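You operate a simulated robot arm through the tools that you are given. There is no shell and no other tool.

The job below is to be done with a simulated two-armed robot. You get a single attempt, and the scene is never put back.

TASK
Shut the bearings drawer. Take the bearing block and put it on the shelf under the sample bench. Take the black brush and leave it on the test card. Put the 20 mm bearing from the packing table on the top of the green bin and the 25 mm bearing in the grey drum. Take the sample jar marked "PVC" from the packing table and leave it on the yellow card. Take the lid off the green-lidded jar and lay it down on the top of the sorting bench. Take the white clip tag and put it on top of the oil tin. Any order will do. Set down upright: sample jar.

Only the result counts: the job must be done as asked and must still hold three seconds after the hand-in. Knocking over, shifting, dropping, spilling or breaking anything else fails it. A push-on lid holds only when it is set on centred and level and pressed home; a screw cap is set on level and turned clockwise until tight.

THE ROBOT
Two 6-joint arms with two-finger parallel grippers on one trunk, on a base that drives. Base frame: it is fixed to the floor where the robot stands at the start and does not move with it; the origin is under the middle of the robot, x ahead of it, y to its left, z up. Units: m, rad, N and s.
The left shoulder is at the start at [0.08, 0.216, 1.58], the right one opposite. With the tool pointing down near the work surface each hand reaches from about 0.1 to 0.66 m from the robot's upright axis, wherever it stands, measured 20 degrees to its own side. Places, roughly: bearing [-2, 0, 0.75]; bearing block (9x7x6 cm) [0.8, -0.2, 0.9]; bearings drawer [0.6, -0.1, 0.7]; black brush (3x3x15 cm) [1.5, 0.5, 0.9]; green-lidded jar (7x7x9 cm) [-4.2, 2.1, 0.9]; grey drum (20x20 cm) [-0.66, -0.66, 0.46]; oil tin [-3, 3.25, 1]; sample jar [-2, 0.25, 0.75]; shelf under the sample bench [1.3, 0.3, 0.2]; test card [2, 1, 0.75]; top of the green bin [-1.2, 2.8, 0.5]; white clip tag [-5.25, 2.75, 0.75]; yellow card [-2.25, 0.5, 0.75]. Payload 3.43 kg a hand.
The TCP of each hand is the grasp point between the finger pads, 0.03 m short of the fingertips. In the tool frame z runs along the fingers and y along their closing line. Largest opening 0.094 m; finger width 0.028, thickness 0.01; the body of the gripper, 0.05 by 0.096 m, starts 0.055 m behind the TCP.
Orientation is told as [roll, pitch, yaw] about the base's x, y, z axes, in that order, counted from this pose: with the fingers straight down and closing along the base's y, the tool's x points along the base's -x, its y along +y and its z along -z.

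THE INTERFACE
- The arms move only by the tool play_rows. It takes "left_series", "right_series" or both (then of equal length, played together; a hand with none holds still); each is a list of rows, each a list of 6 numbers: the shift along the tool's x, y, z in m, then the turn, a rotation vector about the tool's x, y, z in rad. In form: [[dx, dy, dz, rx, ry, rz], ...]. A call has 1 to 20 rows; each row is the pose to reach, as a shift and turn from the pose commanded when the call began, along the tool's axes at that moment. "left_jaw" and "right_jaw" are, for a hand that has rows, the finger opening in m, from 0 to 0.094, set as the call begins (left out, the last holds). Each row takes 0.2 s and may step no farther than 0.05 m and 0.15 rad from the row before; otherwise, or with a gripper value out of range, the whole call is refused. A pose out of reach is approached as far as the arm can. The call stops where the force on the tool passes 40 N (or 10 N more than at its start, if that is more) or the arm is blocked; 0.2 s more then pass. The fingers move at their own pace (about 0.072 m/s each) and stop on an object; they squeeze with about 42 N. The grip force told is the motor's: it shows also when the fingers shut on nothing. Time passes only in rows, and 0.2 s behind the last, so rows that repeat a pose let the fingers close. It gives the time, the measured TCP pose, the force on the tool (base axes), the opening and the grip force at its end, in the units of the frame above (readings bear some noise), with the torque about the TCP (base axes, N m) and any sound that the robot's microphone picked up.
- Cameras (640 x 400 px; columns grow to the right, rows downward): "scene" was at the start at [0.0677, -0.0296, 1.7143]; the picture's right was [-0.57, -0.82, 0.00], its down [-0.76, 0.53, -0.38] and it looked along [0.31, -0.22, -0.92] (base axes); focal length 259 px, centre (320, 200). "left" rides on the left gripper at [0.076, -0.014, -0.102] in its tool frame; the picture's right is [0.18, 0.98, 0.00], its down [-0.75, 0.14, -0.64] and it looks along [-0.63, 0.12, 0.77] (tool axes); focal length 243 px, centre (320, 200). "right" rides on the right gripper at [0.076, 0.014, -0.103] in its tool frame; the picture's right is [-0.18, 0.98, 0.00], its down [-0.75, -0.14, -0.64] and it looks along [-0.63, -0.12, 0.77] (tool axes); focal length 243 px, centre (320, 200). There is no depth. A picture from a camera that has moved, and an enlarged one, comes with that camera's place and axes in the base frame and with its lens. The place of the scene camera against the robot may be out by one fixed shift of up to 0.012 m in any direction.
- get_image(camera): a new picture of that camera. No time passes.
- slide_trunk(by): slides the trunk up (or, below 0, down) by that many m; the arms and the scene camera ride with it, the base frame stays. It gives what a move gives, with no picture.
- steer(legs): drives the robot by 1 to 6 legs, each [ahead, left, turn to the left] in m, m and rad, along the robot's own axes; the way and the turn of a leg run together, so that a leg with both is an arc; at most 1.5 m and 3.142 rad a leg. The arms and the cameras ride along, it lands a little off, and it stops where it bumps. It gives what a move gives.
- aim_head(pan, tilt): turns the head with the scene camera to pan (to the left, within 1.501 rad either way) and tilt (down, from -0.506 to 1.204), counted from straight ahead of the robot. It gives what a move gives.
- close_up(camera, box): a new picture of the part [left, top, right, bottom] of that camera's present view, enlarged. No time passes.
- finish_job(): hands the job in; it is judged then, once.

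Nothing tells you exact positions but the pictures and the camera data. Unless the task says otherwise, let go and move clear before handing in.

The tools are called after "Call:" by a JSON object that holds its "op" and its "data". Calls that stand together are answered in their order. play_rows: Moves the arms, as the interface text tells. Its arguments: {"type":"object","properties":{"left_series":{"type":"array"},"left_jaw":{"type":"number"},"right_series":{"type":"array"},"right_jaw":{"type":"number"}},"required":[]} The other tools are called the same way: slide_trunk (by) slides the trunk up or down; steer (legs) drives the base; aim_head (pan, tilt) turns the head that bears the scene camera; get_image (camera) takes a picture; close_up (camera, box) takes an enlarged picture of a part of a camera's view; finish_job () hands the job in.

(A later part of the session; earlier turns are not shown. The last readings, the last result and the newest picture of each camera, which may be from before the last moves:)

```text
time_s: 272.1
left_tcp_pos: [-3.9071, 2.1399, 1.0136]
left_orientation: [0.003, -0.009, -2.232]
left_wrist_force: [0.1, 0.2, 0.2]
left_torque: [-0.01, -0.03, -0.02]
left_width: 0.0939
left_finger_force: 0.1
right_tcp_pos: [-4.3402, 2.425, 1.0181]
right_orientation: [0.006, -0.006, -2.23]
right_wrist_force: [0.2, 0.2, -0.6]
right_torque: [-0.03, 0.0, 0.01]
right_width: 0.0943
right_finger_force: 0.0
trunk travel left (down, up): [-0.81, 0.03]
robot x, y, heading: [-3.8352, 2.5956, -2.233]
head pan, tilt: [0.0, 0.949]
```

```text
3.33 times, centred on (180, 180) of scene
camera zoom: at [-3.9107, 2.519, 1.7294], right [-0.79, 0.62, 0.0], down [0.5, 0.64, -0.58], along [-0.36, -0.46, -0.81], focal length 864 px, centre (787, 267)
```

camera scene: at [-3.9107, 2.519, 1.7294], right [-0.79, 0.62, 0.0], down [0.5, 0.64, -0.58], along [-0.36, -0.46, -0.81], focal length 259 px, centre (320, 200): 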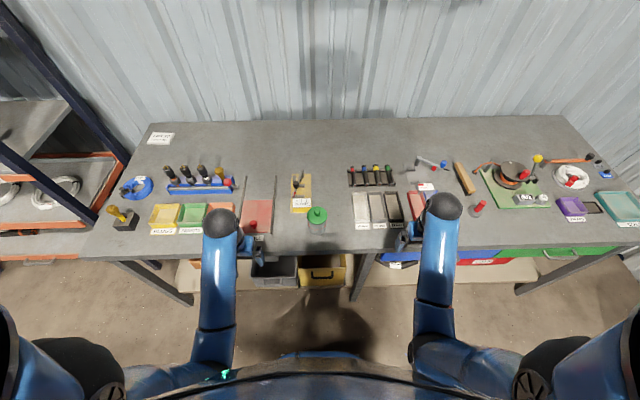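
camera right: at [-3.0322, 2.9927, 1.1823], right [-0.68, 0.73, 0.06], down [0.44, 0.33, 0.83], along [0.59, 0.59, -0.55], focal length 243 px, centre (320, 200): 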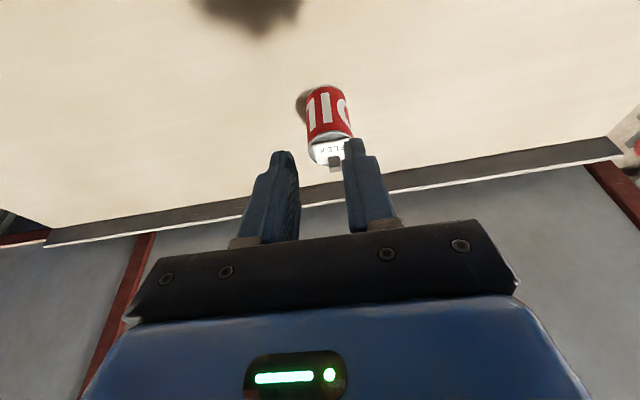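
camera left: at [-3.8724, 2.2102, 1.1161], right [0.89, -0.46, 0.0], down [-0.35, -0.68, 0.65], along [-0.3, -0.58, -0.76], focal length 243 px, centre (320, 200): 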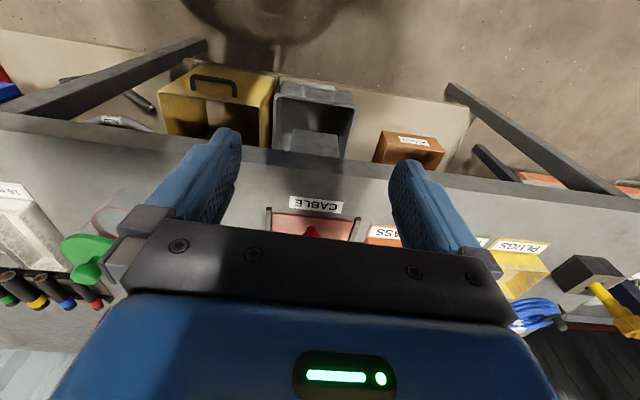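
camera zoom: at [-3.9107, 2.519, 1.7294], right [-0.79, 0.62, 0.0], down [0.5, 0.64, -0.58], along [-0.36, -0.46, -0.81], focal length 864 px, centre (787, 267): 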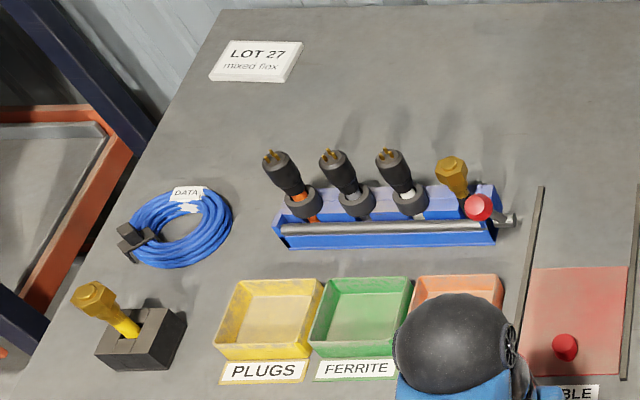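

The lid is a flat green disc with a mushroom knob, directly ahead about 0.61 m. I'll bring the left hand over the knob.

Call:
{"op": "play_rows", "data": {"left_series": [[-0.03, -0.032, -0.01, 0, 0, 0], [-0.06, -0.064, -0.02, 0, 0, 0], [-0.09, -0.097, -0.03, 0, 0, 0], [-0.12, -0.13, -0.04, 0, 0, 0], [-0.15, -0.162, -0.046, 0, 0, 0], [-0.18, -0.194, -0.046, 0, 0, 0], [-0.202, -0.226, -0.046, 0, 0, 0], [-0.202, -0.226, -0.046, 0, 0, 0]], "left_jaw": 0.06}}

Call:
{"op": "get_image", "data": {"camera": "left"}}

Call:
{"op": "get_image", "data": {"camera": "right"}}

```text
time_s: 273.9
left_tcp_pos: [-4.2077, 2.1207, 1.0608]
left_orientation: [0.002, -0.008, -2.23]
left_wrist_force: [1.5, 0.1, -0.4]
left_torque: [0.0, 0.0, 0.0]
left_width: 0.0598
left_finger_force: 0.1
left hand out of reach, approached as far as the arm can: row 1, 2, 3, 4
right_tcp_pos: [-4.3394, 2.4239, 1.0191]
right_orientation: [0.005, -0.007, -2.231]
right_wrist_force: [-0.2, 0.3, -0.2]
right_torque: [-0.01, -0.01, -0.03]
right_width: 0.0941
right_finger_force: 0.1
trunk travel left (down, up): [-0.81, 0.03]
robot x, y, heading: [-3.8369, 2.6011, -2.231]
head pan, tilt: [0.0, 0.949]
```

```text
taken
camera left: at [-4.1736, 2.1902, 1.1622], right [0.89, -0.46, 0.0], down [-0.35, -0.68, 0.65], along [-0.3, -0.58, -0.76], focal length 243 px, centre (320, 200)
```

left: 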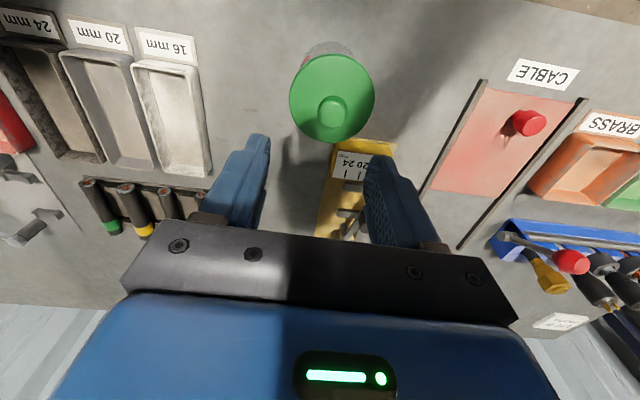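

```text
taken
camera right: at [-4.2811, 2.4762, 1.1212], right [0.66, -0.75, 0.01], down [-0.57, -0.5, 0.65], along [-0.48, -0.43, -0.76], focal length 243 px, centre (320, 200)
```

right: 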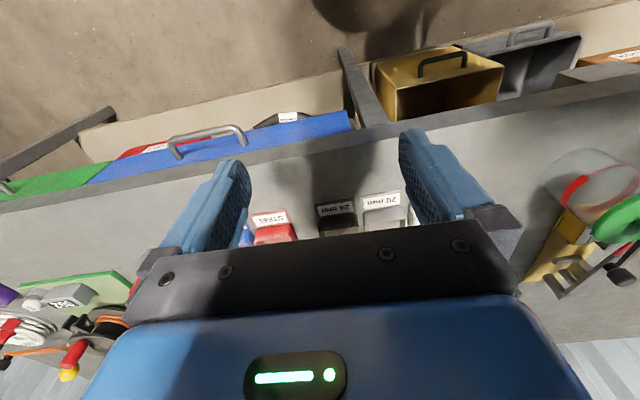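

The knob is about 12 mm towards me and 8 mm to the left of the tool. I'll correct and come down partway, then look.

Call:
{"op": "play_rows", "data": {"left_series": [[0.012, 0.008, 0.01, 0, 0, 0], [0.012, 0.008, 0.035, 0, 0, 0], [0.012, 0.008, 0.055, 0, 0, 0], [0.012, 0.008, 0.055, 0, 0, 0]], "left_jaw": 0.06}}

Call:
{"op": "get_image", "data": {"camera": "left"}}

Call:
{"op": "get_image", "data": {"camera": "right"}}

```text
time_s: 274.9
left_tcp_pos: [-4.1962, 2.1232, 1.0047]
left_orientation: [0.003, -0.009, -2.231]
left_wrist_force: [0.3, -0.6, 0.2]
left_torque: [-0.04, -0.02, 0.02]
left_width: 0.0596
left_finger_force: 0.1
right_tcp_pos: [-4.3396, 2.4243, 1.0179]
right_orientation: [0.006, -0.006, -2.23]
right_wrist_force: [-0.1, 0.1, 0.2]
right_torque: [0.0, -0.02, -0.03]
right_width: 0.0942
right_finger_force: 0.0
trunk travel left (down, up): [-0.81, 0.03]
robot x, y, heading: [-3.8363, 2.5974, -2.229]
head pan, tilt: [0.0, 0.949]
```

```text
taken
camera left: at [-4.1609, 2.1944, 1.1075], right [0.89, -0.46, 0.0], down [-0.35, -0.68, 0.65], along [-0.3, -0.58, -0.76], focal length 243 px, centre (320, 200)
```

left: 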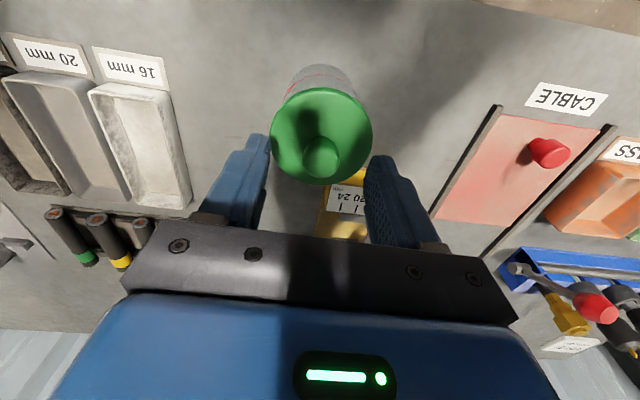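

```text
taken
camera right: at [-4.2813, 2.4761, 1.1211], right [0.66, -0.75, 0.01], down [-0.57, -0.5, 0.65], along [-0.48, -0.43, -0.76], focal length 243 px, centre (320, 200)
```

right: 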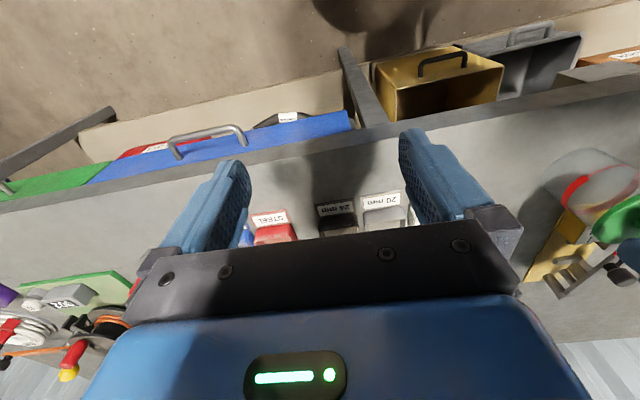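

Now centred, with the lid top at z 0.943. I'll descend to grip the knob just above the disc.

Call:
{"op": "play_rows", "data": {"left_series": [[0, 0, 0.01, 0, 0, 0], [0, 0, 0.018, 0, 0, 0], [0, 0, 0.025, 0, 0, 0]], "left_jaw": 0.06}}

Call:
{"op": "play_rows", "data": {"left_series": [[0, 0, 0, 0, 0, 0], [0, 0, 0, 0, 0, 0], [0, 0, 0, 0, 0, 0]], "left_jaw": 0.0}}

Call:
{"op": "get_image", "data": {"camera": "left"}}

```text
time_s: 275.7
left_tcp_pos: [-4.1967, 2.1242, 0.9813]
left_orientation: [0.005, -0.008, -2.229]
left_wrist_force: [0.4, -0.2, 0.9]
left_torque: [-0.02, 0.01, 0.0]
left_width: 0.06
left_finger_force: 0.1
right_tcp_pos: [-4.3402, 2.4239, 1.0193]
right_orientation: [0.007, -0.007, -2.23]
right_wrist_force: [-0.6, 0.2, 0.5]
right_torque: [-0.04, 0.0, -0.04]
right_width: 0.094
right_finger_force: 0.0
trunk travel left (down, up): [-0.81, 0.03]
robot x, y, heading: [-3.8359, 2.5976, -2.233]
head pan, tilt: [0.0, 0.949]
```

```text
time_s: 276.5
left_tcp_pos: [-4.1949, 2.1234, 0.983]
left_orientation: [0.003, -0.012, -2.231]
left_wrist_force: [0.0, -1.9, 6.6]
left_torque: [-0.06, 0.01, 0.02]
left_width: 0.0197
left_finger_force: 42.6
right_tcp_pos: [-4.3394, 2.4258, 1.0195]
right_orientation: [0.005, -0.008, -2.23]
right_wrist_force: [-0.4, -0.1, 0.7]
right_torque: [-0.04, 0.04, -0.03]
right_width: 0.0941
right_finger_force: 0.0
trunk travel left (down, up): [-0.81, 0.03]
robot x, y, heading: [-3.8355, 2.5984, -2.233]
head pan, tilt: [0.0, 0.949]
```

```text
taken
camera left: at [-4.1605, 2.1941, 1.0844], right [0.89, -0.46, 0.0], down [-0.35, -0.67, 0.65], along [-0.3, -0.58, -0.76], focal length 243 px, centre (320, 200)
```

left: 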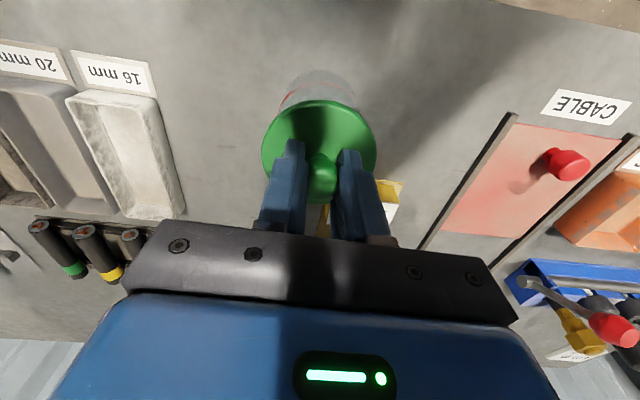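

The knob is gripped. I'll lift very slightly and see whether the jar stays down.

Call:
{"op": "play_rows", "data": {"left_series": [[0, 0, -0.003, 0, 0, 0], [0, 0, -0.006, 0, 0, 0], [0, 0, -0.009, 0, 0, 0], [0, 0, -0.012, 0, 0, 0]], "left_jaw": 0.0}}

Call:
{"op": "get_image", "data": {"camera": "left"}}

Call:
{"op": "close_up", "data": {"camera": "right", "box": [480, 120, 640, 320]}}

```text
time_s: 277.5
left_tcp_pos: [-4.1964, 2.1229, 0.9936]
left_orientation: [0.003, -0.008, -2.23]
left_wrist_force: [-0.2, -0.4, -1.0]
left_torque: [0.0, 0.0, 0.02]
left_width: 0.0199
left_finger_force: 42.2
right_tcp_pos: [-4.3403, 2.4237, 1.0182]
right_orientation: [0.004, -0.005, -2.23]
right_wrist_force: [0.3, 1.0, 0.0]
right_torque: [0.0, -0.01, 0.0]
right_width: 0.0941
right_finger_force: 0.0
trunk travel left (down, up): [-0.81, 0.03]
robot x, y, heading: [-3.8375, 2.5972, -2.231]
head pan, tilt: [0.0, 0.949]
heard: snap
```

```text
taken
camera left: at [-4.1617, 2.1937, 1.0949], right [0.89, -0.46, 0.0], down [-0.35, -0.68, 0.65], along [-0.3, -0.58, -0.76], focal length 243 px, centre (320, 200)
```

left: 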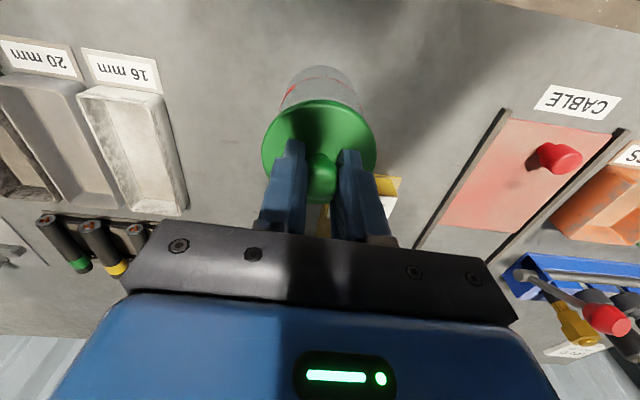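

```text
2.00 times, centred on (560, 220) of right
camera zoom: at [-4.2815, 2.4759, 1.1209], right [0.66, -0.75, 0.01], down [-0.57, -0.5, 0.65], along [-0.48, -0.43, -0.76], focal length 485 px, centre (-160, 160)
```

zoom: 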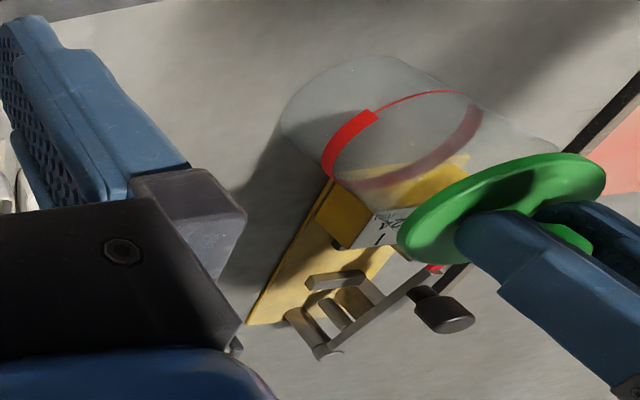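

I heard a snap as the lid came off, and the jar is still standing. I'll lift the lid higher and check the jar.

Call:
{"op": "play_rows", "data": {"left_series": [[0, 0, -0.01, 0, 0, 0], [0, 0, -0.03, 0, 0, 0], [0, 0, -0.05, 0, 0, 0], [0, 0, -0.06, 0, 0, 0]], "left_jaw": 0.0}}

Call:
{"op": "close_up", "data": {"camera": "right", "box": [480, 120, 640, 320]}}

Call:
{"op": "get_image", "data": {"camera": "scene"}}

```text
time_s: 278.5
left_tcp_pos: [-4.1969, 2.1239, 1.0501]
left_orientation: [0.003, -0.007, -2.23]
left_wrist_force: [0.9, 1.3, -1.5]
left_torque: [-0.02, -0.02, -0.01]
left_width: 0.0196
left_finger_force: 41.7
right_tcp_pos: [-4.3391, 2.4234, 1.0187]
right_orientation: [0.005, -0.005, -2.231]
right_wrist_force: [-0.2, -0.9, 0.5]
right_torque: [-0.02, 0.02, 0.01]
right_width: 0.094
right_finger_force: 0.0
trunk travel left (down, up): [-0.81, 0.03]
robot x, y, heading: [-3.8364, 2.5949, -2.231]
head pan, tilt: [0.0, 0.949]
```

```text
2.00 times, centred on (560, 220) of right
camera zoom: at [-4.2813, 2.4761, 1.121], right [0.66, -0.75, 0.01], down [-0.57, -0.5, 0.65], along [-0.48, -0.43, -0.76], focal length 485 px, centre (-160, 160)
```

zoom: 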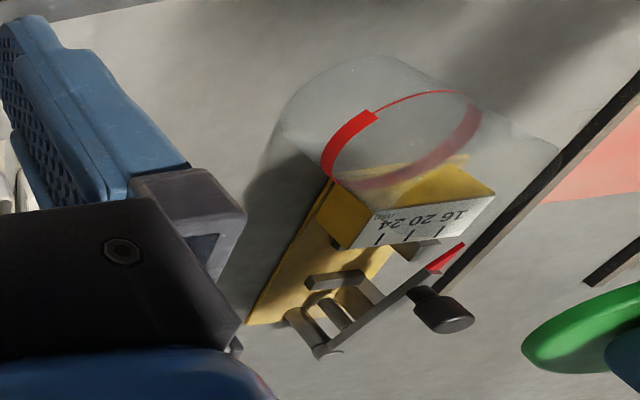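

```text
taken
camera scene: at [-3.9106, 2.5192, 1.7294], right [-0.79, 0.61, 0.0], down [0.5, 0.64, -0.58], along [-0.36, -0.46, -0.81], focal length 259 px, centre (320, 200)
```

scene: 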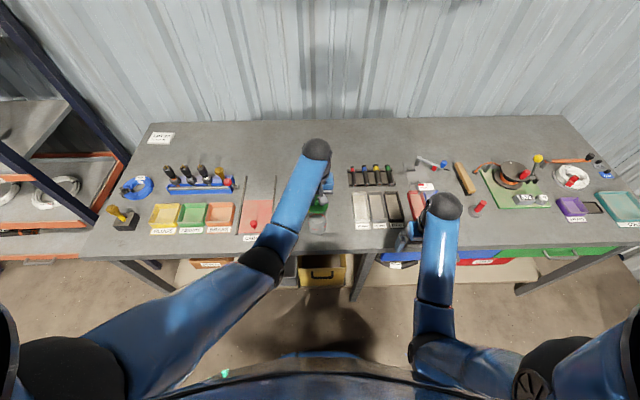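

The lid is off and the jar hasn't moved. There is a clear patch of bench behind and right of the jar at about [-4.34, 2.05]. I'll raise the lid, move the base 0.12 m closer and look.

Call:
{"op": "play_rows", "data": {"left_series": [[0, 0, -0.015, 0, 0, 0], [0, 0, -0.03, 0, 0, 0]], "left_jaw": 0.0}}

Call:
{"op": "steer", "data": {"legs": [[0.11, 0, 0]]}}

Call:
{"op": "get_image", "data": {"camera": "left"}}

Call:
{"op": "close_up", "data": {"camera": "scene", "box": [240, 140, 432, 260]}}

```text
time_s: 279.1
left_tcp_pos: [-4.1959, 2.1255, 1.0827]
left_orientation: [0.003, -0.011, -2.23]
left_wrist_force: [1.6, 0.1, 0.0]
left_torque: [0.01, 0.04, 0.01]
left_width: 0.0196
left_finger_force: 42.1
right_tcp_pos: [-4.3403, 2.4238, 1.0186]
right_orientation: [0.006, -0.006, -2.23]
right_wrist_force: [0.6, 0.0, -0.9]
right_torque: [-0.01, 0.0, -0.02]
right_width: 0.0939
right_finger_force: 0.0
trunk travel left (down, up): [-0.81, 0.03]
robot x, y, heading: [-3.8356, 2.5982, -2.227]
head pan, tilt: [0.0, 0.949]
```

```text
time_s: 280.3
left_tcp_pos: [-4.2593, 2.042, 1.0866]
left_orientation: [0.003, -0.016, -2.231]
left_wrist_force: [0.3, 1.0, 0.2]
left_torque: [-0.05, 0.04, 0.0]
left_width: 0.0195
left_finger_force: 42.1
right_tcp_pos: [-4.4027, 2.343, 1.0211]
right_orientation: [0.006, -0.013, -2.229]
right_wrist_force: [0.6, 0.5, 1.5]
right_torque: [-0.02, 0.01, 0.0]
right_width: 0.094
right_finger_force: 0.1
trunk travel left (down, up): [-0.81, 0.03]
robot x, y, heading: [-3.9032, 2.5135, -2.233]
head pan, tilt: [0.0, 0.949]
```

```text
taken
camera left: at [-4.2237, 2.1139, 1.1881], right [0.89, -0.46, 0.0], down [-0.35, -0.67, 0.65], along [-0.3, -0.58, -0.76], focal length 243 px, centre (320, 200)
```

left: 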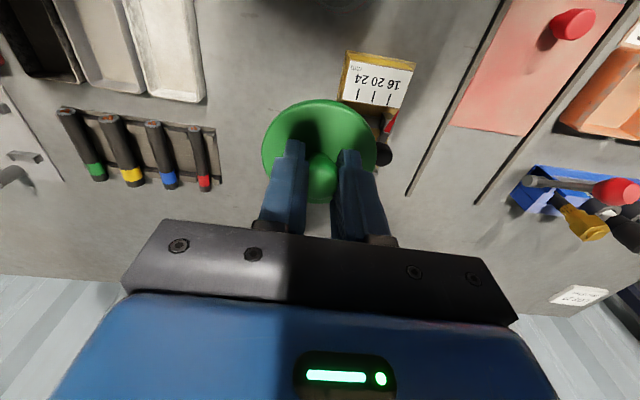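

```text
3.33 times, centred on (336, 200) of scene
camera zoom: at [-3.9713, 2.4411, 1.7302], right [-0.79, 0.61, 0.0], down [0.5, 0.64, -0.59], along [-0.36, -0.46, -0.81], focal length 864 px, centre (267, 200)
```

zoom: 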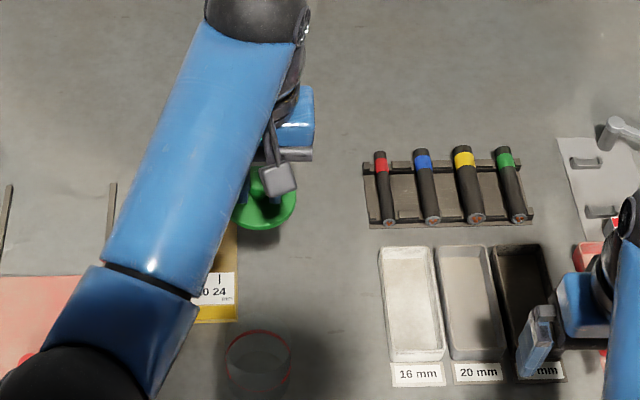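

The clear patch is just to the right. I'll shift over it, then lower.

Call:
{"op": "play_rows", "data": {"left_series": [[0.003, -0.02, 0, 0, 0, 0], [0.006, -0.045, 0, 0, 0, 0], [0.0077, -0.06, 0.01, 0, 0, 0], [0.0077, -0.06, 0.03, 0, 0, 0]], "left_jaw": 0.0}}

Call:
{"op": "slide_trunk", "data": {"by": -0.05}}

Call:
{"op": "get_image", "data": {"camera": "left"}}

Call:
{"op": "close_up", "data": {"camera": "scene", "box": [240, 140, 432, 260]}}

```text
time_s: 281.3
left_tcp_pos: [-4.3075, 2.079, 1.0495]
left_orientation: [0.004, -0.007, -2.231]
left_wrist_force: [-0.7, 0.5, -0.9]
left_torque: [0.03, 0.02, -0.03]
left_width: 0.0196
left_finger_force: 42.2
right_tcp_pos: [-4.4075, 2.3365, 1.0171]
right_orientation: [0.005, -0.005, -2.229]
right_wrist_force: [0.2, -1.1, 0.3]
right_torque: [-0.04, -0.03, -0.01]
right_width: 0.094
right_finger_force: 0.0
trunk travel left (down, up): [-0.81, 0.03]
robot x, y, heading: [-3.9027, 2.5082, -2.233]
head pan, tilt: [0.0, 0.949]
```

```text
time_s: 282.2
left_tcp_pos: [-4.3062, 2.0818, 1.0026]
left_orientation: [0.005, -0.009, -2.231]
left_wrist_force: [-0.1, 0.0, 0.3]
left_torque: [-0.02, -0.01, -0.01]
left_width: 0.0198
left_finger_force: 41.7
right_tcp_pos: [-4.4074, 2.339, 0.9693]
right_orientation: [0.005, -0.004, -2.23]
right_wrist_force: [1.0, 0.6, 0.6]
right_torque: [-0.02, 0.0, -0.02]
right_width: 0.0941
right_finger_force: 0.1
trunk travel left (down, up): [-0.76, 0.08]
robot x, y, heading: [-3.905, 2.5098, -2.234]
head pan, tilt: [0.0, 0.949]
```

```text
taken
camera left: at [-4.2704, 2.1517, 1.1044], right [0.89, -0.46, 0.0], down [-0.35, -0.68, 0.65], along [-0.3, -0.58, -0.76], focal length 243 px, centre (320, 200)
```

left: 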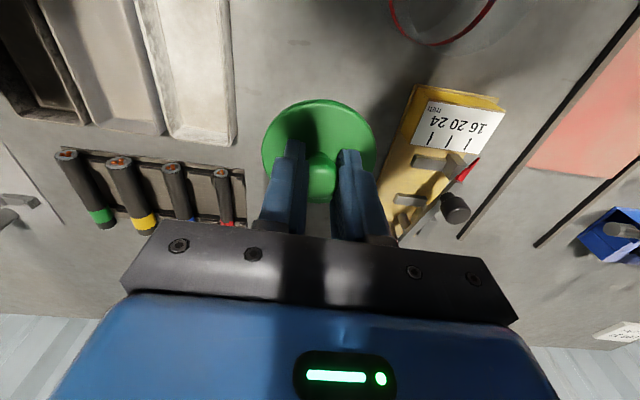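

```text
3.33 times, centred on (336, 200) of scene
camera zoom: at [-3.9767, 2.4342, 1.6795], right [-0.79, 0.61, 0.0], down [0.5, 0.64, -0.58], along [-0.36, -0.46, -0.81], focal length 864 px, centre (267, 200)
```

zoom: 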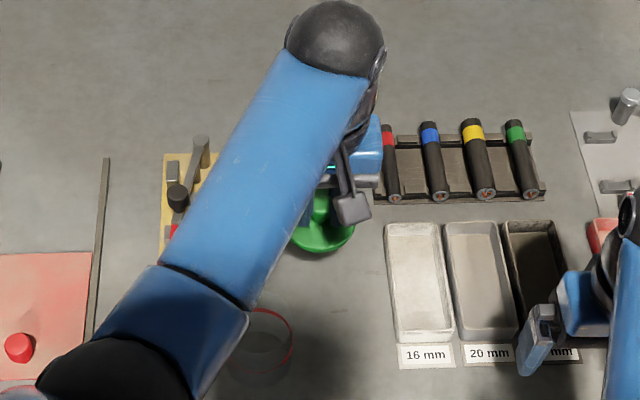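

The landing spot beneath is clear on all sides. I'll lower the lid slowly to the bench.

Call:
{"op": "play_rows", "data": {"left_series": [[0, 0, 0.02, 0, 0, 0], [0, 0, 0.04, 0, 0, 0], [0, 0, 0.055, 0, 0, 0], [0, 0, 0.065, 0, 0, 0], [0, 0, 0.071, 0, 0, 0], [0, 0, 0.076, 0, 0, 0], [0, 0, 0.08, 0, 0, 0], [0, 0, 0.084, 0, 0, 0], [0, 0, 0.088, 0, 0, 0], [0, 0, 0.092, 0, 0, 0], [0, 0, 0.096, 0, 0, 0]], "left_jaw": 0.0}}

Call:
{"op": "get_image", "data": {"camera": "left"}}

```text
time_s: 284.6
left_tcp_pos: [-4.305, 2.0795, 0.906]
left_orientation: [0.004, -0.009, -2.229]
left_wrist_force: [-0.1, -0.4, -0.7]
left_torque: [0.03, -0.01, 0.02]
left_width: 0.021
left_finger_force: 42.4
right_tcp_pos: [-4.4067, 2.3386, 0.968]
right_orientation: [0.005, -0.006, -2.231]
right_wrist_force: [0.9, 0.4, -0.3]
right_torque: [0.01, -0.03, 0.0]
right_width: 0.0941
right_finger_force: 0.1
trunk travel left (down, up): [-0.76, 0.08]
robot x, y, heading: [-3.9058, 2.5094, -2.231]
head pan, tilt: [0.0, 0.949]
```

```text
taken
camera left: at [-4.2709, 2.1503, 1.0081], right [0.89, -0.46, 0.0], down [-0.35, -0.68, 0.65], along [-0.3, -0.58, -0.76], focal length 243 px, centre (320, 200)
```

left: 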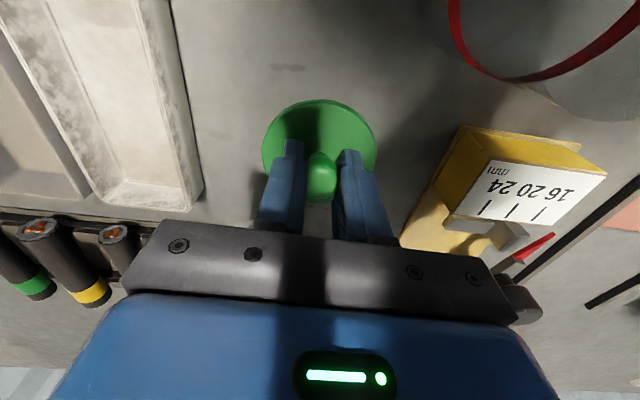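

No contact yet. I'll continue lowering in small steps.

Call:
{"op": "play_rows", "data": {"left_series": [[0, 0, 0.003, 0, 0, 0], [0, 0, 0.006, 0, 0, 0], [0, 0, 0.009, 0, 0, 0], [0, 0, 0.012, 0, 0, 0], [0, 0, 0.015, 0, 0, 0], [0, 0, 0.018, 0, 0, 0]], "left_jaw": 0.0}}

Call:
{"op": "get_image", "data": {"camera": "left"}}

```text
time_s: 285.9
left_tcp_pos: [-4.3077, 2.0807, 0.8984]
left_orientation: [-0.002, -0.019, -2.229]
left_wrist_force: [13.2, 7.6, 24.3]
left_torque: [0.46, -0.56, 0.0]
left_width: 0.0216
left_finger_force: 41.5
right_tcp_pos: [-4.4045, 2.3392, 0.9698]
right_orientation: [0.005, -0.008, -2.228]
right_wrist_force: [-0.7, 0.2, -0.4]
right_torque: [0.02, 0.02, 0.01]
right_width: 0.0939
right_finger_force: 0.0
trunk travel left (down, up): [-0.76, 0.08]
robot x, y, heading: [-3.9054, 2.5119, -2.231]
head pan, tilt: [0.0, 0.949]
stopped in row 6 (left hand): the force on the tool passed its limit at 42 N (the readings are from after the stop); the commanded pose is now the measured one
```

```text
taken
camera left: at [-4.271, 2.1507, 0.9993], right [0.89, -0.46, 0.0], down [-0.34, -0.67, 0.66], along [-0.3, -0.58, -0.75], focal length 243 px, centre (320, 200)
```

left: 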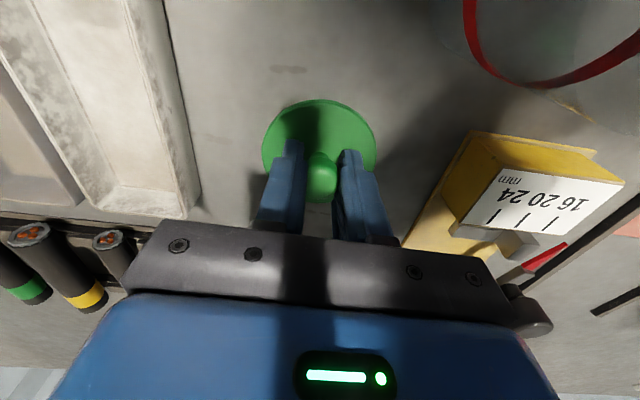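

Contact with the bench is made. I'll ease off, open and lift away.

Call:
{"op": "play_rows", "data": {"left_series": [[0, 0, -0.002, 0, 0, 0], [0, 0, -0.002, 0, 0, 0]], "left_jaw": 0.0}}

Call:
{"op": "play_rows", "data": {"left_series": [[0, 0, 0, 0, 0, 0], [0, 0, 0, 0, 0, 0], [0, 0, 0, 0, 0, 0]], "left_jaw": 0.05}}

Call:
{"op": "play_rows", "data": {"left_series": [[0, 0, -0.01, 0, 0, 0], [0, 0, -0.03, 0, 0, 0], [0, 0, -0.07, 0, 0, 0], [0, 0, -0.11, 0, 0, 0], [0, 0, -0.15, 0, 0, 0]], "left_jaw": 0.05}}

Call:
{"op": "get_image", "data": {"camera": "left"}}

```text
time_s: 286.5
left_tcp_pos: [-4.3074, 2.0795, 0.8978]
left_orientation: [-0.003, -0.022, -2.23]
left_wrist_force: [7.5, 5.7, 16.3]
left_torque: [0.27, -0.32, 0.01]
left_width: 0.0211
left_finger_force: 42.1
right_tcp_pos: [-4.4045, 2.3396, 0.9705]
right_orientation: [0.005, -0.008, -2.231]
right_wrist_force: [-0.4, -0.1, 0.1]
right_torque: [-0.01, 0.02, -0.04]
right_width: 0.0938
right_finger_force: 0.1
trunk travel left (down, up): [-0.76, 0.08]
robot x, y, heading: [-3.9032, 2.5093, -2.229]
head pan, tilt: [0.0, 0.949]
```

```text
time_s: 287.3
left_tcp_pos: [-4.3106, 2.0788, 0.8963]
left_orientation: [0.001, -0.018, -2.231]
left_wrist_force: [-1.2, -0.2, 4.3]
left_torque: [0.04, 0.0, 0.0]
left_width: 0.05
left_finger_force: 0.1
right_tcp_pos: [-4.4057, 2.3365, 0.9686]
right_orientation: [0.005, -0.005, -2.228]
right_wrist_force: [-0.3, 0.8, -1.1]
right_torque: [0.03, -0.03, -0.02]
right_width: 0.094
right_finger_force: 0.0
trunk travel left (down, up): [-0.76, 0.08]
robot x, y, heading: [-3.9055, 2.5105, -2.236]
head pan, tilt: [0.0, 0.949]
```

```text
time_s: 288.5
left_tcp_pos: [-4.3069, 2.0811, 1.0462]
left_orientation: [0.0, -0.016, -2.23]
left_wrist_force: [0.5, 0.5, -1.1]
left_torque: [0.02, 0.02, 0.02]
left_width: 0.0498
left_finger_force: 0.0
right_tcp_pos: [-4.406, 2.336, 0.9679]
right_orientation: [0.006, -0.006, -2.229]
right_wrist_force: [-0.3, 0.9, 0.0]
right_torque: [0.01, -0.04, -0.03]
right_width: 0.094
right_finger_force: 0.0
trunk travel left (down, up): [-0.76, 0.08]
robot x, y, heading: [-3.9025, 2.5146, -2.231]
head pan, tilt: [0.0, 0.949]
```

```text
taken
camera left: at [-4.2713, 2.1511, 1.148], right [0.89, -0.46, 0.0], down [-0.34, -0.67, 0.65], along [-0.3, -0.58, -0.76], focal length 243 px, centre (320, 200)
```

left: 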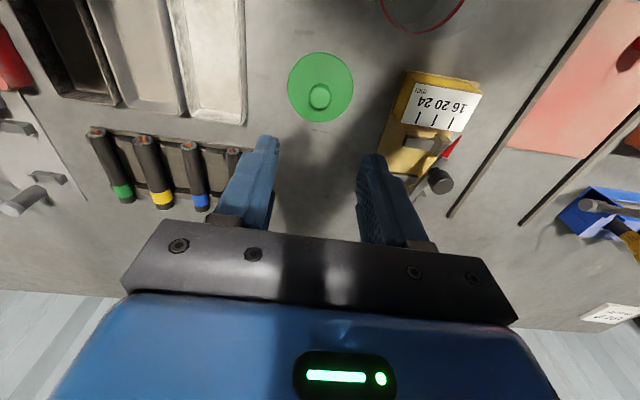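

The lid lies flat on the sorting bench and the jar stands untouched. Next is the packing table further along this wall. I'll retract, back off, turn left and drive down the aisle.

Call:
{"op": "slide_trunk", "data": {"by": 0.05}}

Call:
{"op": "steer", "data": {"legs": [[-0.35, 0, 0]]}}

Call:
{"op": "play_rows", "data": {"left_series": [[0.03, 0.035, 0, 0, 0, 0], [0.06, 0.07, 0, 0, 0, 0], [0.09, 0.105, 0, 0, 0, 0], [0.12, 0.14, 0, 0, 0, 0], [0.14, 0.175, 0, 0, 0, 0], [0.15, 0.21, 0, 0, 0, 0], [0.15, 0.25, 0, 0, 0, 0]], "left_jaw": 0.094}}

Call:
{"op": "steer", "data": {"legs": [[0, 0, 1.577]]}}

Call:
{"op": "aim_head", "data": {"pan": -0.2, "tilt": 0.5}}

Call:
{"op": "get_image", "data": {"camera": "scene"}}

```text
time_s: 289.4
left_tcp_pos: [-4.308, 2.0791, 1.0958]
left_orientation: [0.001, -0.017, -2.23]
left_wrist_force: [-0.3, -0.2, 0.5]
left_torque: [-0.01, -0.01, -0.02]
left_width: 0.0499
left_finger_force: 0.1
right_tcp_pos: [-4.407, 2.3376, 1.0189]
right_orientation: [0.005, -0.005, -2.228]
right_wrist_force: [-0.4, -0.2, 0.0]
right_torque: [0.0, -0.02, 0.0]
right_width: 0.0941
right_finger_force: 0.0
trunk travel left (down, up): [-0.81, 0.03]
robot x, y, heading: [-3.9051, 2.5111, -2.234]
head pan, tilt: [0.0, 0.949]
```

```text
time_s: 291.7
left_tcp_pos: [-4.0923, 2.3549, 1.0943]
left_orientation: [0.001, -0.014, -2.229]
left_wrist_force: [0.3, 0.2, -0.4]
left_torque: [0.04, -0.01, -0.04]
left_width: 0.0502
left_finger_force: 0.0
right_tcp_pos: [-4.1919, 2.6137, 1.0176]
right_orientation: [0.004, -0.003, -2.227]
right_wrist_force: [-0.2, -0.8, 0.1]
right_torque: [-0.01, -0.02, 0.0]
right_width: 0.0944
right_finger_force: 0.0
trunk travel left (down, up): [-0.81, 0.03]
robot x, y, heading: [-3.6888, 2.7907, -2.227]
head pan, tilt: [0.0, 0.949]
```

```text
time_s: 293.3
left_tcp_pos: [-3.808, 2.3165, 1.0235]
left_orientation: [-0.001, -0.026, -2.227]
left_wrist_force: [0.0, 0.5, -0.3]
left_torque: [-0.01, 0.0, 0.01]
left_width: 0.094
left_finger_force: 0.0
left hand out of reach, approached as far as the arm can: row 2, 3, 4, 5, 6, 7
right_tcp_pos: [-4.1908, 2.614, 1.0184]
right_orientation: [0.006, -0.005, -2.228]
right_wrist_force: [0.1, -0.4, -1.1]
right_torque: [-0.02, 0.01, -0.02]
right_width: 0.0942
right_finger_force: 0.2
trunk travel left (down, up): [-0.81, 0.03]
robot x, y, heading: [-3.6908, 2.7926, -2.228]
head pan, tilt: [0.0, 0.949]
```

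```text
time_s: 297.6
left_tcp_pos: [-3.2127, 2.6782, 1.0232]
left_orientation: [0.0, -0.024, -0.639]
left_wrist_force: [0.5, -0.1, 0.1]
left_torque: [0.0, -0.02, -0.02]
left_width: 0.094
left_finger_force: 0.0
right_tcp_pos: [-3.5056, 2.29, 1.0179]
right_orientation: [0.004, -0.005, -0.64]
right_wrist_force: [0.9, -0.3, -0.3]
right_torque: [0.03, 0.01, 0.02]
right_width: 0.0942
right_finger_force: 0.0
trunk travel left (down, up): [-0.81, 0.03]
robot x, y, heading: [-3.6895, 2.7893, -0.642]
head pan, tilt: [0.0, 0.949]
```

```text
time_s: 298.5
left_tcp_pos: [-3.2137, 2.6762, 1.0233]
left_orientation: [0.001, -0.025, -0.641]
left_wrist_force: [-0.4, -0.4, 0.3]
left_torque: [0.02, 0.03, 0.0]
left_width: 0.094
left_finger_force: 0.1
right_tcp_pos: [-3.5054, 2.291, 1.0181]
right_orientation: [0.005, -0.005, -0.639]
right_wrist_force: [0.1, 0.0, 0.2]
right_torque: [0.01, 0.05, -0.03]
right_width: 0.0942
right_finger_force: 0.2
trunk travel left (down, up): [-0.81, 0.03]
robot x, y, heading: [-3.686, 2.7863, -0.637]
head pan, tilt: [-0.201, 0.499]
```

```text
taken
camera scene: at [-3.6133, 2.7064, 1.7668], right [-0.75, -0.67, 0.0], down [-0.32, 0.36, -0.88], along [0.58, -0.65, -0.48], focal length 259 px, centre (320, 200)
```

scene: 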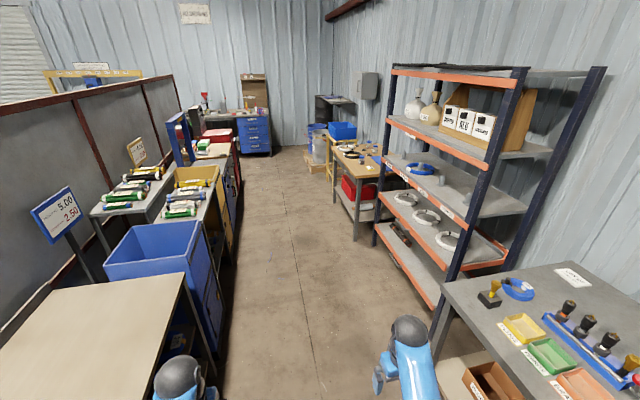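

The aisle is clear. I'll drive along it to the table with the wooden top.

Call:
{"op": "steer", "data": {"legs": [[1.5, 0, -0.01], [0.55, 0, 0]]}}

Call:
{"op": "aim_head", "data": {"pan": -0.7, "tilt": 0.65}}

Call:
{"op": "get_image", "data": {"camera": "scene"}}

```text
time_s: 308.7
left_tcp_pos: [-1.5729, 1.4375, 1.0251]
left_orientation: [0.0, -0.026, -0.646]
left_wrist_force: [-0.2, 0.1, 0.3]
left_torque: [0.0, -0.01, -0.01]
left_width: 0.0936
left_finger_force: 0.0
right_tcp_pos: [-1.8685, 1.0508, 1.02]
right_orientation: [0.004, -0.007, -0.646]
right_wrist_force: [-0.7, 0.1, 0.2]
right_torque: [0.02, -0.03, -0.03]
right_width: 0.0941
right_finger_force: 0.1
trunk travel left (down, up): [-0.81, 0.03]
robot x, y, heading: [-2.0484, 1.5493, -0.646]
head pan, tilt: [-0.201, 0.499]
```

```text
time_s: 309.6
left_tcp_pos: [-1.573, 1.4352, 1.0231]
left_orientation: [0.0, -0.022, -0.644]
left_wrist_force: [0.7, -0.1, 0.6]
left_torque: [0.01, 0.01, -0.02]
left_width: 0.094
left_finger_force: 0.0
right_tcp_pos: [-1.8659, 1.0497, 1.0183]
right_orientation: [0.005, -0.004, -0.647]
right_wrist_force: [0.0, 0.2, 0.4]
right_torque: [-0.02, -0.03, 0.01]
right_width: 0.0938
right_finger_force: 0.0
trunk travel left (down, up): [-0.81, 0.03]
robot x, y, heading: [-2.0474, 1.5495, -0.649]
head pan, tilt: [-0.7, 0.649]
```

```text
taken
camera scene: at [-2.0127, 1.45, 1.7535], right [-0.97, -0.22, 0.0], down [-0.13, 0.59, -0.8], along [0.18, -0.78, -0.6], focal length 259 px, centre (320, 200)
```

scene: 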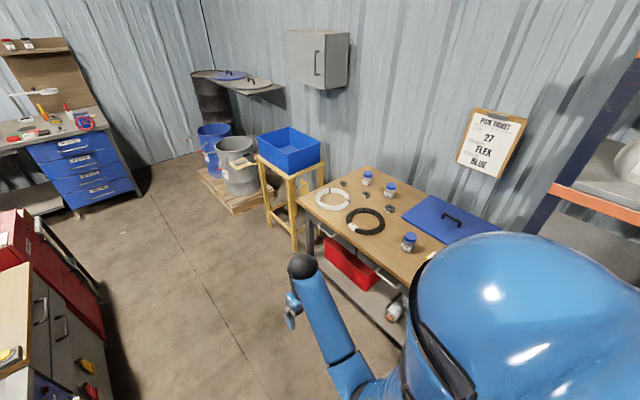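

I've found the packing table with its coils, blue-lidded jars and small bearings. I'll turn to face it and look closely.

Call:
{"op": "steer", "data": {"legs": [[0, 0, -1.576], [0, 0.6, 0]]}}

Call:
{"op": "aim_head", "data": {"pan": 0.0, "tilt": 0.75}}

Call:
{"op": "get_image", "data": {"camera": "scene"}}

```text
time_s: 316.9
left_tcp_pos: [-1.7013, 0.7125, 1.0232]
left_orientation: [0.0, -0.025, -2.233]
left_wrist_force: [-1.3, -0.2, 1.1]
left_torque: [-0.02, -0.02, 0.01]
left_width: 0.094
left_finger_force: 0.1
right_tcp_pos: [-2.0814, 1.0123, 1.0181]
right_orientation: [0.006, -0.006, -2.231]
right_wrist_force: [0.1, 0.8, 1.0]
right_torque: [0.01, 0.02, 0.0]
right_width: 0.0938
right_finger_force: 0.1
trunk travel left (down, up): [-0.81, 0.03]
robot x, y, heading: [-1.5734, 1.1842, -2.228]
head pan, tilt: [-0.7, 0.649]
```

```text
time_s: 317.9
left_tcp_pos: [-1.6994, 0.7105, 1.0232]
left_orientation: [0.0, -0.025, -2.232]
left_wrist_force: [-0.2, -0.2, 0.8]
left_torque: [-0.02, 0.03, 0.01]
left_width: 0.0941
left_finger_force: 0.0
right_tcp_pos: [-2.0792, 1.0116, 1.0182]
right_orientation: [0.005, -0.004, -2.231]
right_wrist_force: [-0.4, -0.5, 0.0]
right_torque: [-0.03, 0.01, 0.0]
right_width: 0.0941
right_finger_force: 0.1
trunk travel left (down, up): [-0.81, 0.03]
robot x, y, heading: [-1.5767, 1.1844, -2.236]
head pan, tilt: [0.0, 0.75]
```

```text
taken
camera scene: at [-1.6565, 1.0978, 1.7449], right [-0.79, 0.62, 0.0], down [0.42, 0.54, -0.73], along [-0.45, -0.58, -0.68], focal length 259 px, centre (320, 200)
```

scene: 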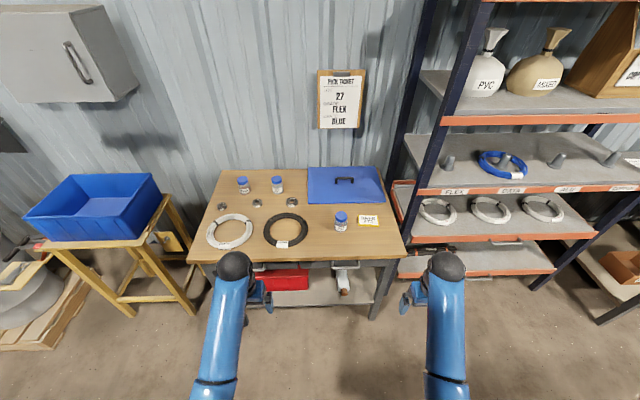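

Call:
{"op": "close_up", "data": {"camera": "scene", "box": [190, 160, 318, 240]}}

Call:
{"op": "close_up", "data": {"camera": "scene", "box": [300, 160, 412, 230]}}

Call:
{"op": "close_up", "data": {"camera": "scene", "box": [225, 165, 305, 215]}}

```text
5.00 times, centred on (254, 200) of scene
camera zoom: at [-1.6565, 1.0978, 1.7449], right [-0.79, 0.62, 0.0], down [0.42, 0.54, -0.73], along [-0.45, -0.58, -0.68], focal length 1296 px, centre (650, 200)
```

zoom: 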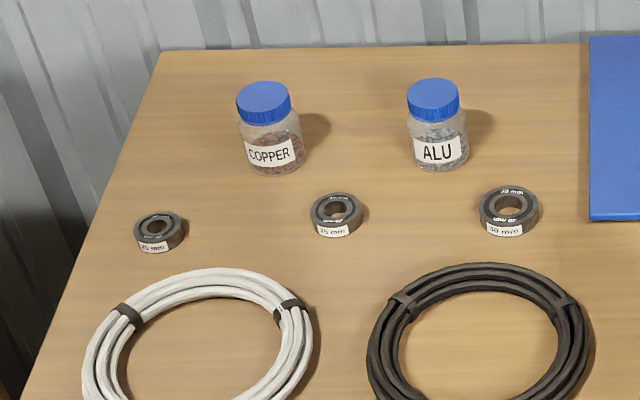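

```text
5.71 times, centred on (356, 195) of scene
camera zoom: at [-1.6565, 1.0978, 1.7449], right [-0.79, 0.62, 0.0], down [0.42, 0.54, -0.73], along [-0.45, -0.58, -0.68], focal length 1481 px, centre (114, 229)
```

zoom: 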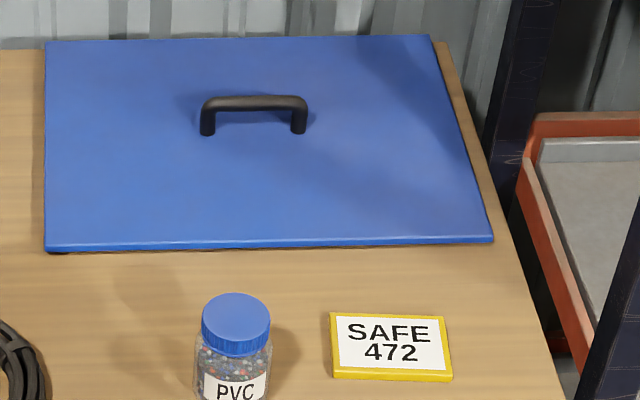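

```text
8.00 times, centred on (265, 190) of scene
camera zoom: at [-1.6565, 1.0978, 1.7449], right [-0.79, 0.62, 0.0], down [0.42, 0.54, -0.73], along [-0.45, -0.58, -0.68], focal length 2074 px, centre (760, 280)
```

zoom: 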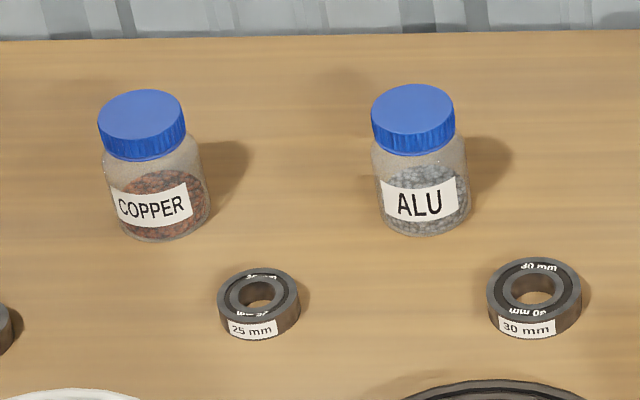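

I see three bearings, and the middle one is 25 mm and the right one 30 mm. I'll check the label on the left one.

Call:
{"op": "close_up", "data": {"camera": "scene", "box": [206, 192, 246, 217]}}

Call:
{"op": "close_up", "data": {"camera": "scene", "box": [240, 192, 280, 217]}}

```text
16.00 times, centred on (226, 204) of scene
camera zoom: at [-1.6565, 1.0978, 1.7449], right [-0.79, 0.62, 0.0], down [0.42, 0.54, -0.73], along [-0.45, -0.58, -0.68], focal length 4148 px, centre (1824, 128)
```

zoom: 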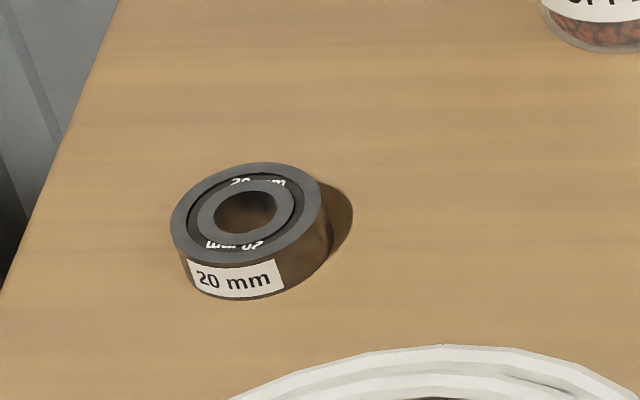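

```text
16.00 times, centred on (260, 204) of scene
camera zoom: at [-1.6565, 1.0978, 1.7449], right [-0.79, 0.62, 0.0], down [0.42, 0.54, -0.73], along [-0.45, -0.58, -0.68], focal length 4148 px, centre (1280, 128)
```

zoom: 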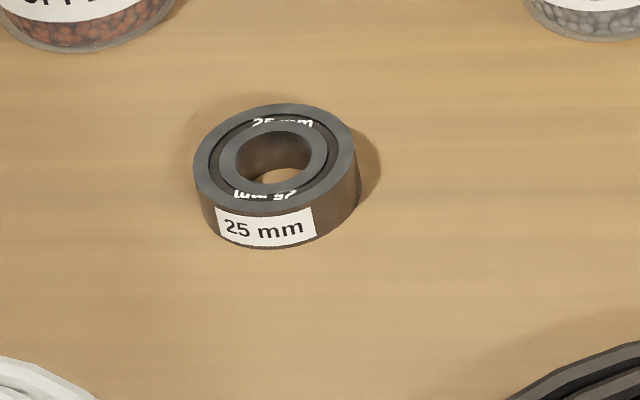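

The left one is the 20 mm bearing. The PVC jar and the yellow "SAFE 472" card are at the right end of the table. I'll drive forward 0.38 m so everything is within reach.

Call:
{"op": "steer", "data": {"legs": [[0.38, 0, 0.01]]}}

Call:
{"op": "aim_head", "data": {"pan": 0.0, "tilt": 1.0}}

Call:
{"op": "get_image", "data": {"camera": "scene"}}

Call:
{"op": "get_image", "data": {"camera": "right"}}

Call:
{"op": "get_image", "data": {"camera": "left"}}

```text
time_s: 320.4
left_tcp_pos: [-1.93, 0.4089, 1.0242]
left_orientation: [0.0, -0.026, -2.224]
left_wrist_force: [0.6, -0.3, 0.8]
left_torque: [-0.01, 0.03, -0.02]
left_width: 0.0939
left_finger_force: 0.0
right_tcp_pos: [-2.3135, 0.7075, 1.0202]
right_orientation: [0.004, -0.006, -2.225]
right_wrist_force: [0.5, -0.2, 0.1]
right_torque: [-0.03, 0.01, 0.0]
right_width: 0.0939
right_finger_force: 0.0
trunk travel left (down, up): [-0.81, 0.03]
robot x, y, heading: [-1.8162, 0.8818, -2.226]
head pan, tilt: [0.0, 0.75]
```

```text
time_s: 321.1
left_tcp_pos: [-1.9318, 0.4075, 1.0242]
left_orientation: [0.0, -0.023, -2.225]
left_wrist_force: [-0.5, 0.3, -0.4]
left_torque: [-0.01, 0.02, 0.01]
left_width: 0.0938
left_finger_force: 0.1
right_tcp_pos: [-2.3139, 0.7053, 1.0184]
right_orientation: [0.003, -0.005, -2.225]
right_wrist_force: [1.0, 0.1, 0.2]
right_torque: [0.0, 0.0, 0.02]
right_width: 0.0941
right_finger_force: 0.1
trunk travel left (down, up): [-0.81, 0.03]
robot x, y, heading: [-1.8153, 0.8818, -2.223]
head pan, tilt: [0.0, 1.0]
```

```text
taken
camera scene: at [-1.8833, 0.8047, 1.7258], right [-0.79, 0.61, 0.0], down [0.51, 0.67, -0.54], along [-0.33, -0.43, -0.84], focal length 259 px, centre (320, 200)
```

scene: 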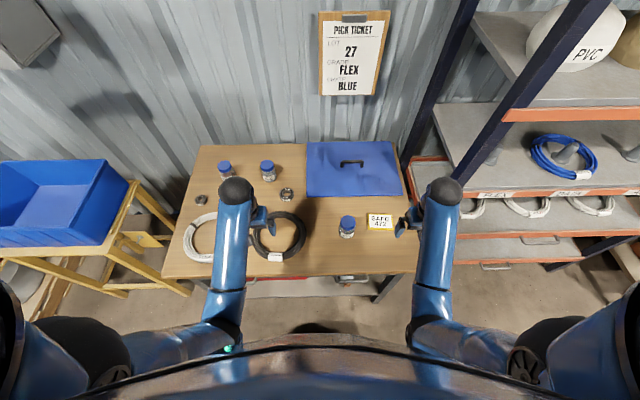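

```text
taken
camera right: at [-2.2556, 0.7574, 1.1209], right [0.67, -0.74, 0.01], down [-0.57, -0.51, 0.65], along [-0.48, -0.43, -0.76], focal length 243 px, centre (320, 200)
```

right: 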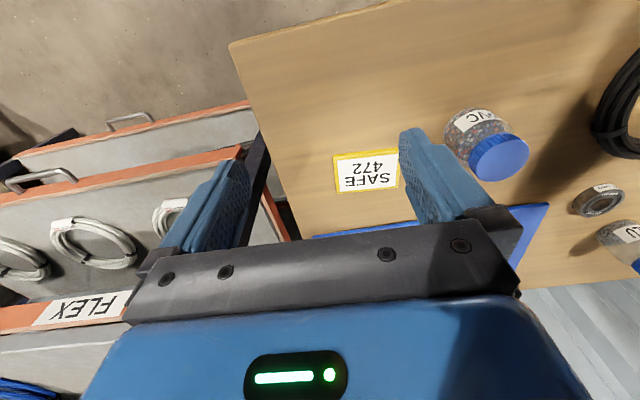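

```text
taken
camera left: at [-1.8957, 0.4789, 1.1244], right [0.89, -0.45, -0.01], down [-0.34, -0.67, 0.66], along [-0.3, -0.59, -0.75], focal length 243 px, centre (320, 200)
```

left: 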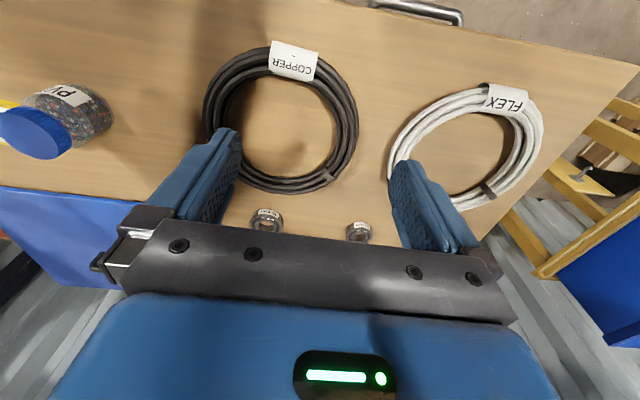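

The table top is at z 0.815. The PVC jar stands 0.533 m ahead and 0.106 m right, with its top near z 0.90, and the card is 0.578 m ahead and 0.242 m right. I'll move the right hand over the jar.

Call:
{"op": "play_rows", "data": {"right_series": [[-0.015, 0.035, 0, 0, 0, 0], [-0.035, 0.075, 0, 0, 0, 0], [-0.055, 0.115, 0, 0, 0, 0], [-0.075, 0.15, 0, 0, 0, 0], [-0.0896, 0.182, 0.01, 0, 0, 0], [-0.0896, 0.182, 0.01, 0, 0, 0]], "right_jaw": 0.094}}

Call:
{"op": "get_image", "data": {"camera": "right"}}

Call:
{"op": "get_image", "data": {"camera": "scene"}}

```text
time_s: 322.5
left_tcp_pos: [-1.932, 0.4076, 1.0242]
left_orientation: [0.0, -0.025, -2.225]
left_wrist_force: [-0.1, 0.9, -0.7]
left_torque: [0.02, -0.03, 0.02]
left_width: 0.094
left_finger_force: 0.1
right_tcp_pos: [-2.2235, 0.5237, 1.0107]
right_orientation: [0.003, -0.005, -2.226]
right_wrist_force: [-0.4, 0.1, -0.4]
right_torque: [0.01, 0.0, 0.01]
right_width: 0.0941
right_finger_force: 0.1
trunk travel left (down, up): [-0.81, 0.03]
robot x, y, heading: [-1.8149, 0.8778, -2.229]
head pan, tilt: [0.0, 1.0]
```

```text
taken
camera right: at [-2.1652, 0.5757, 1.1132], right [0.67, -0.74, 0.01], down [-0.57, -0.51, 0.65], along [-0.48, -0.43, -0.76], focal length 243 px, centre (320, 200)
```

right: 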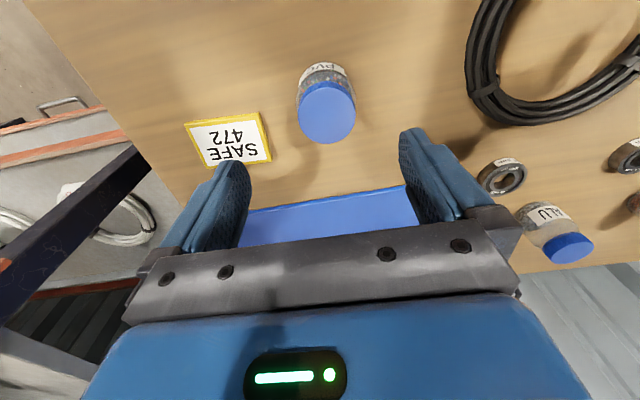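

```text
taken
camera scene: at [-1.8834, 0.8049, 1.7258], right [-0.79, 0.61, 0.0], down [0.51, 0.67, -0.54], along [-0.33, -0.43, -0.84], focal length 259 px, centre (320, 200)
```

scene: 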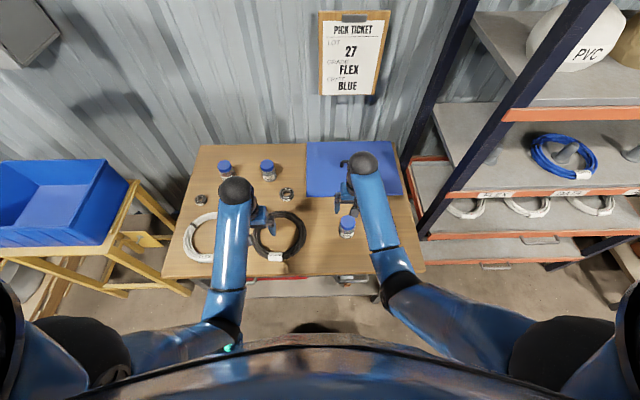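

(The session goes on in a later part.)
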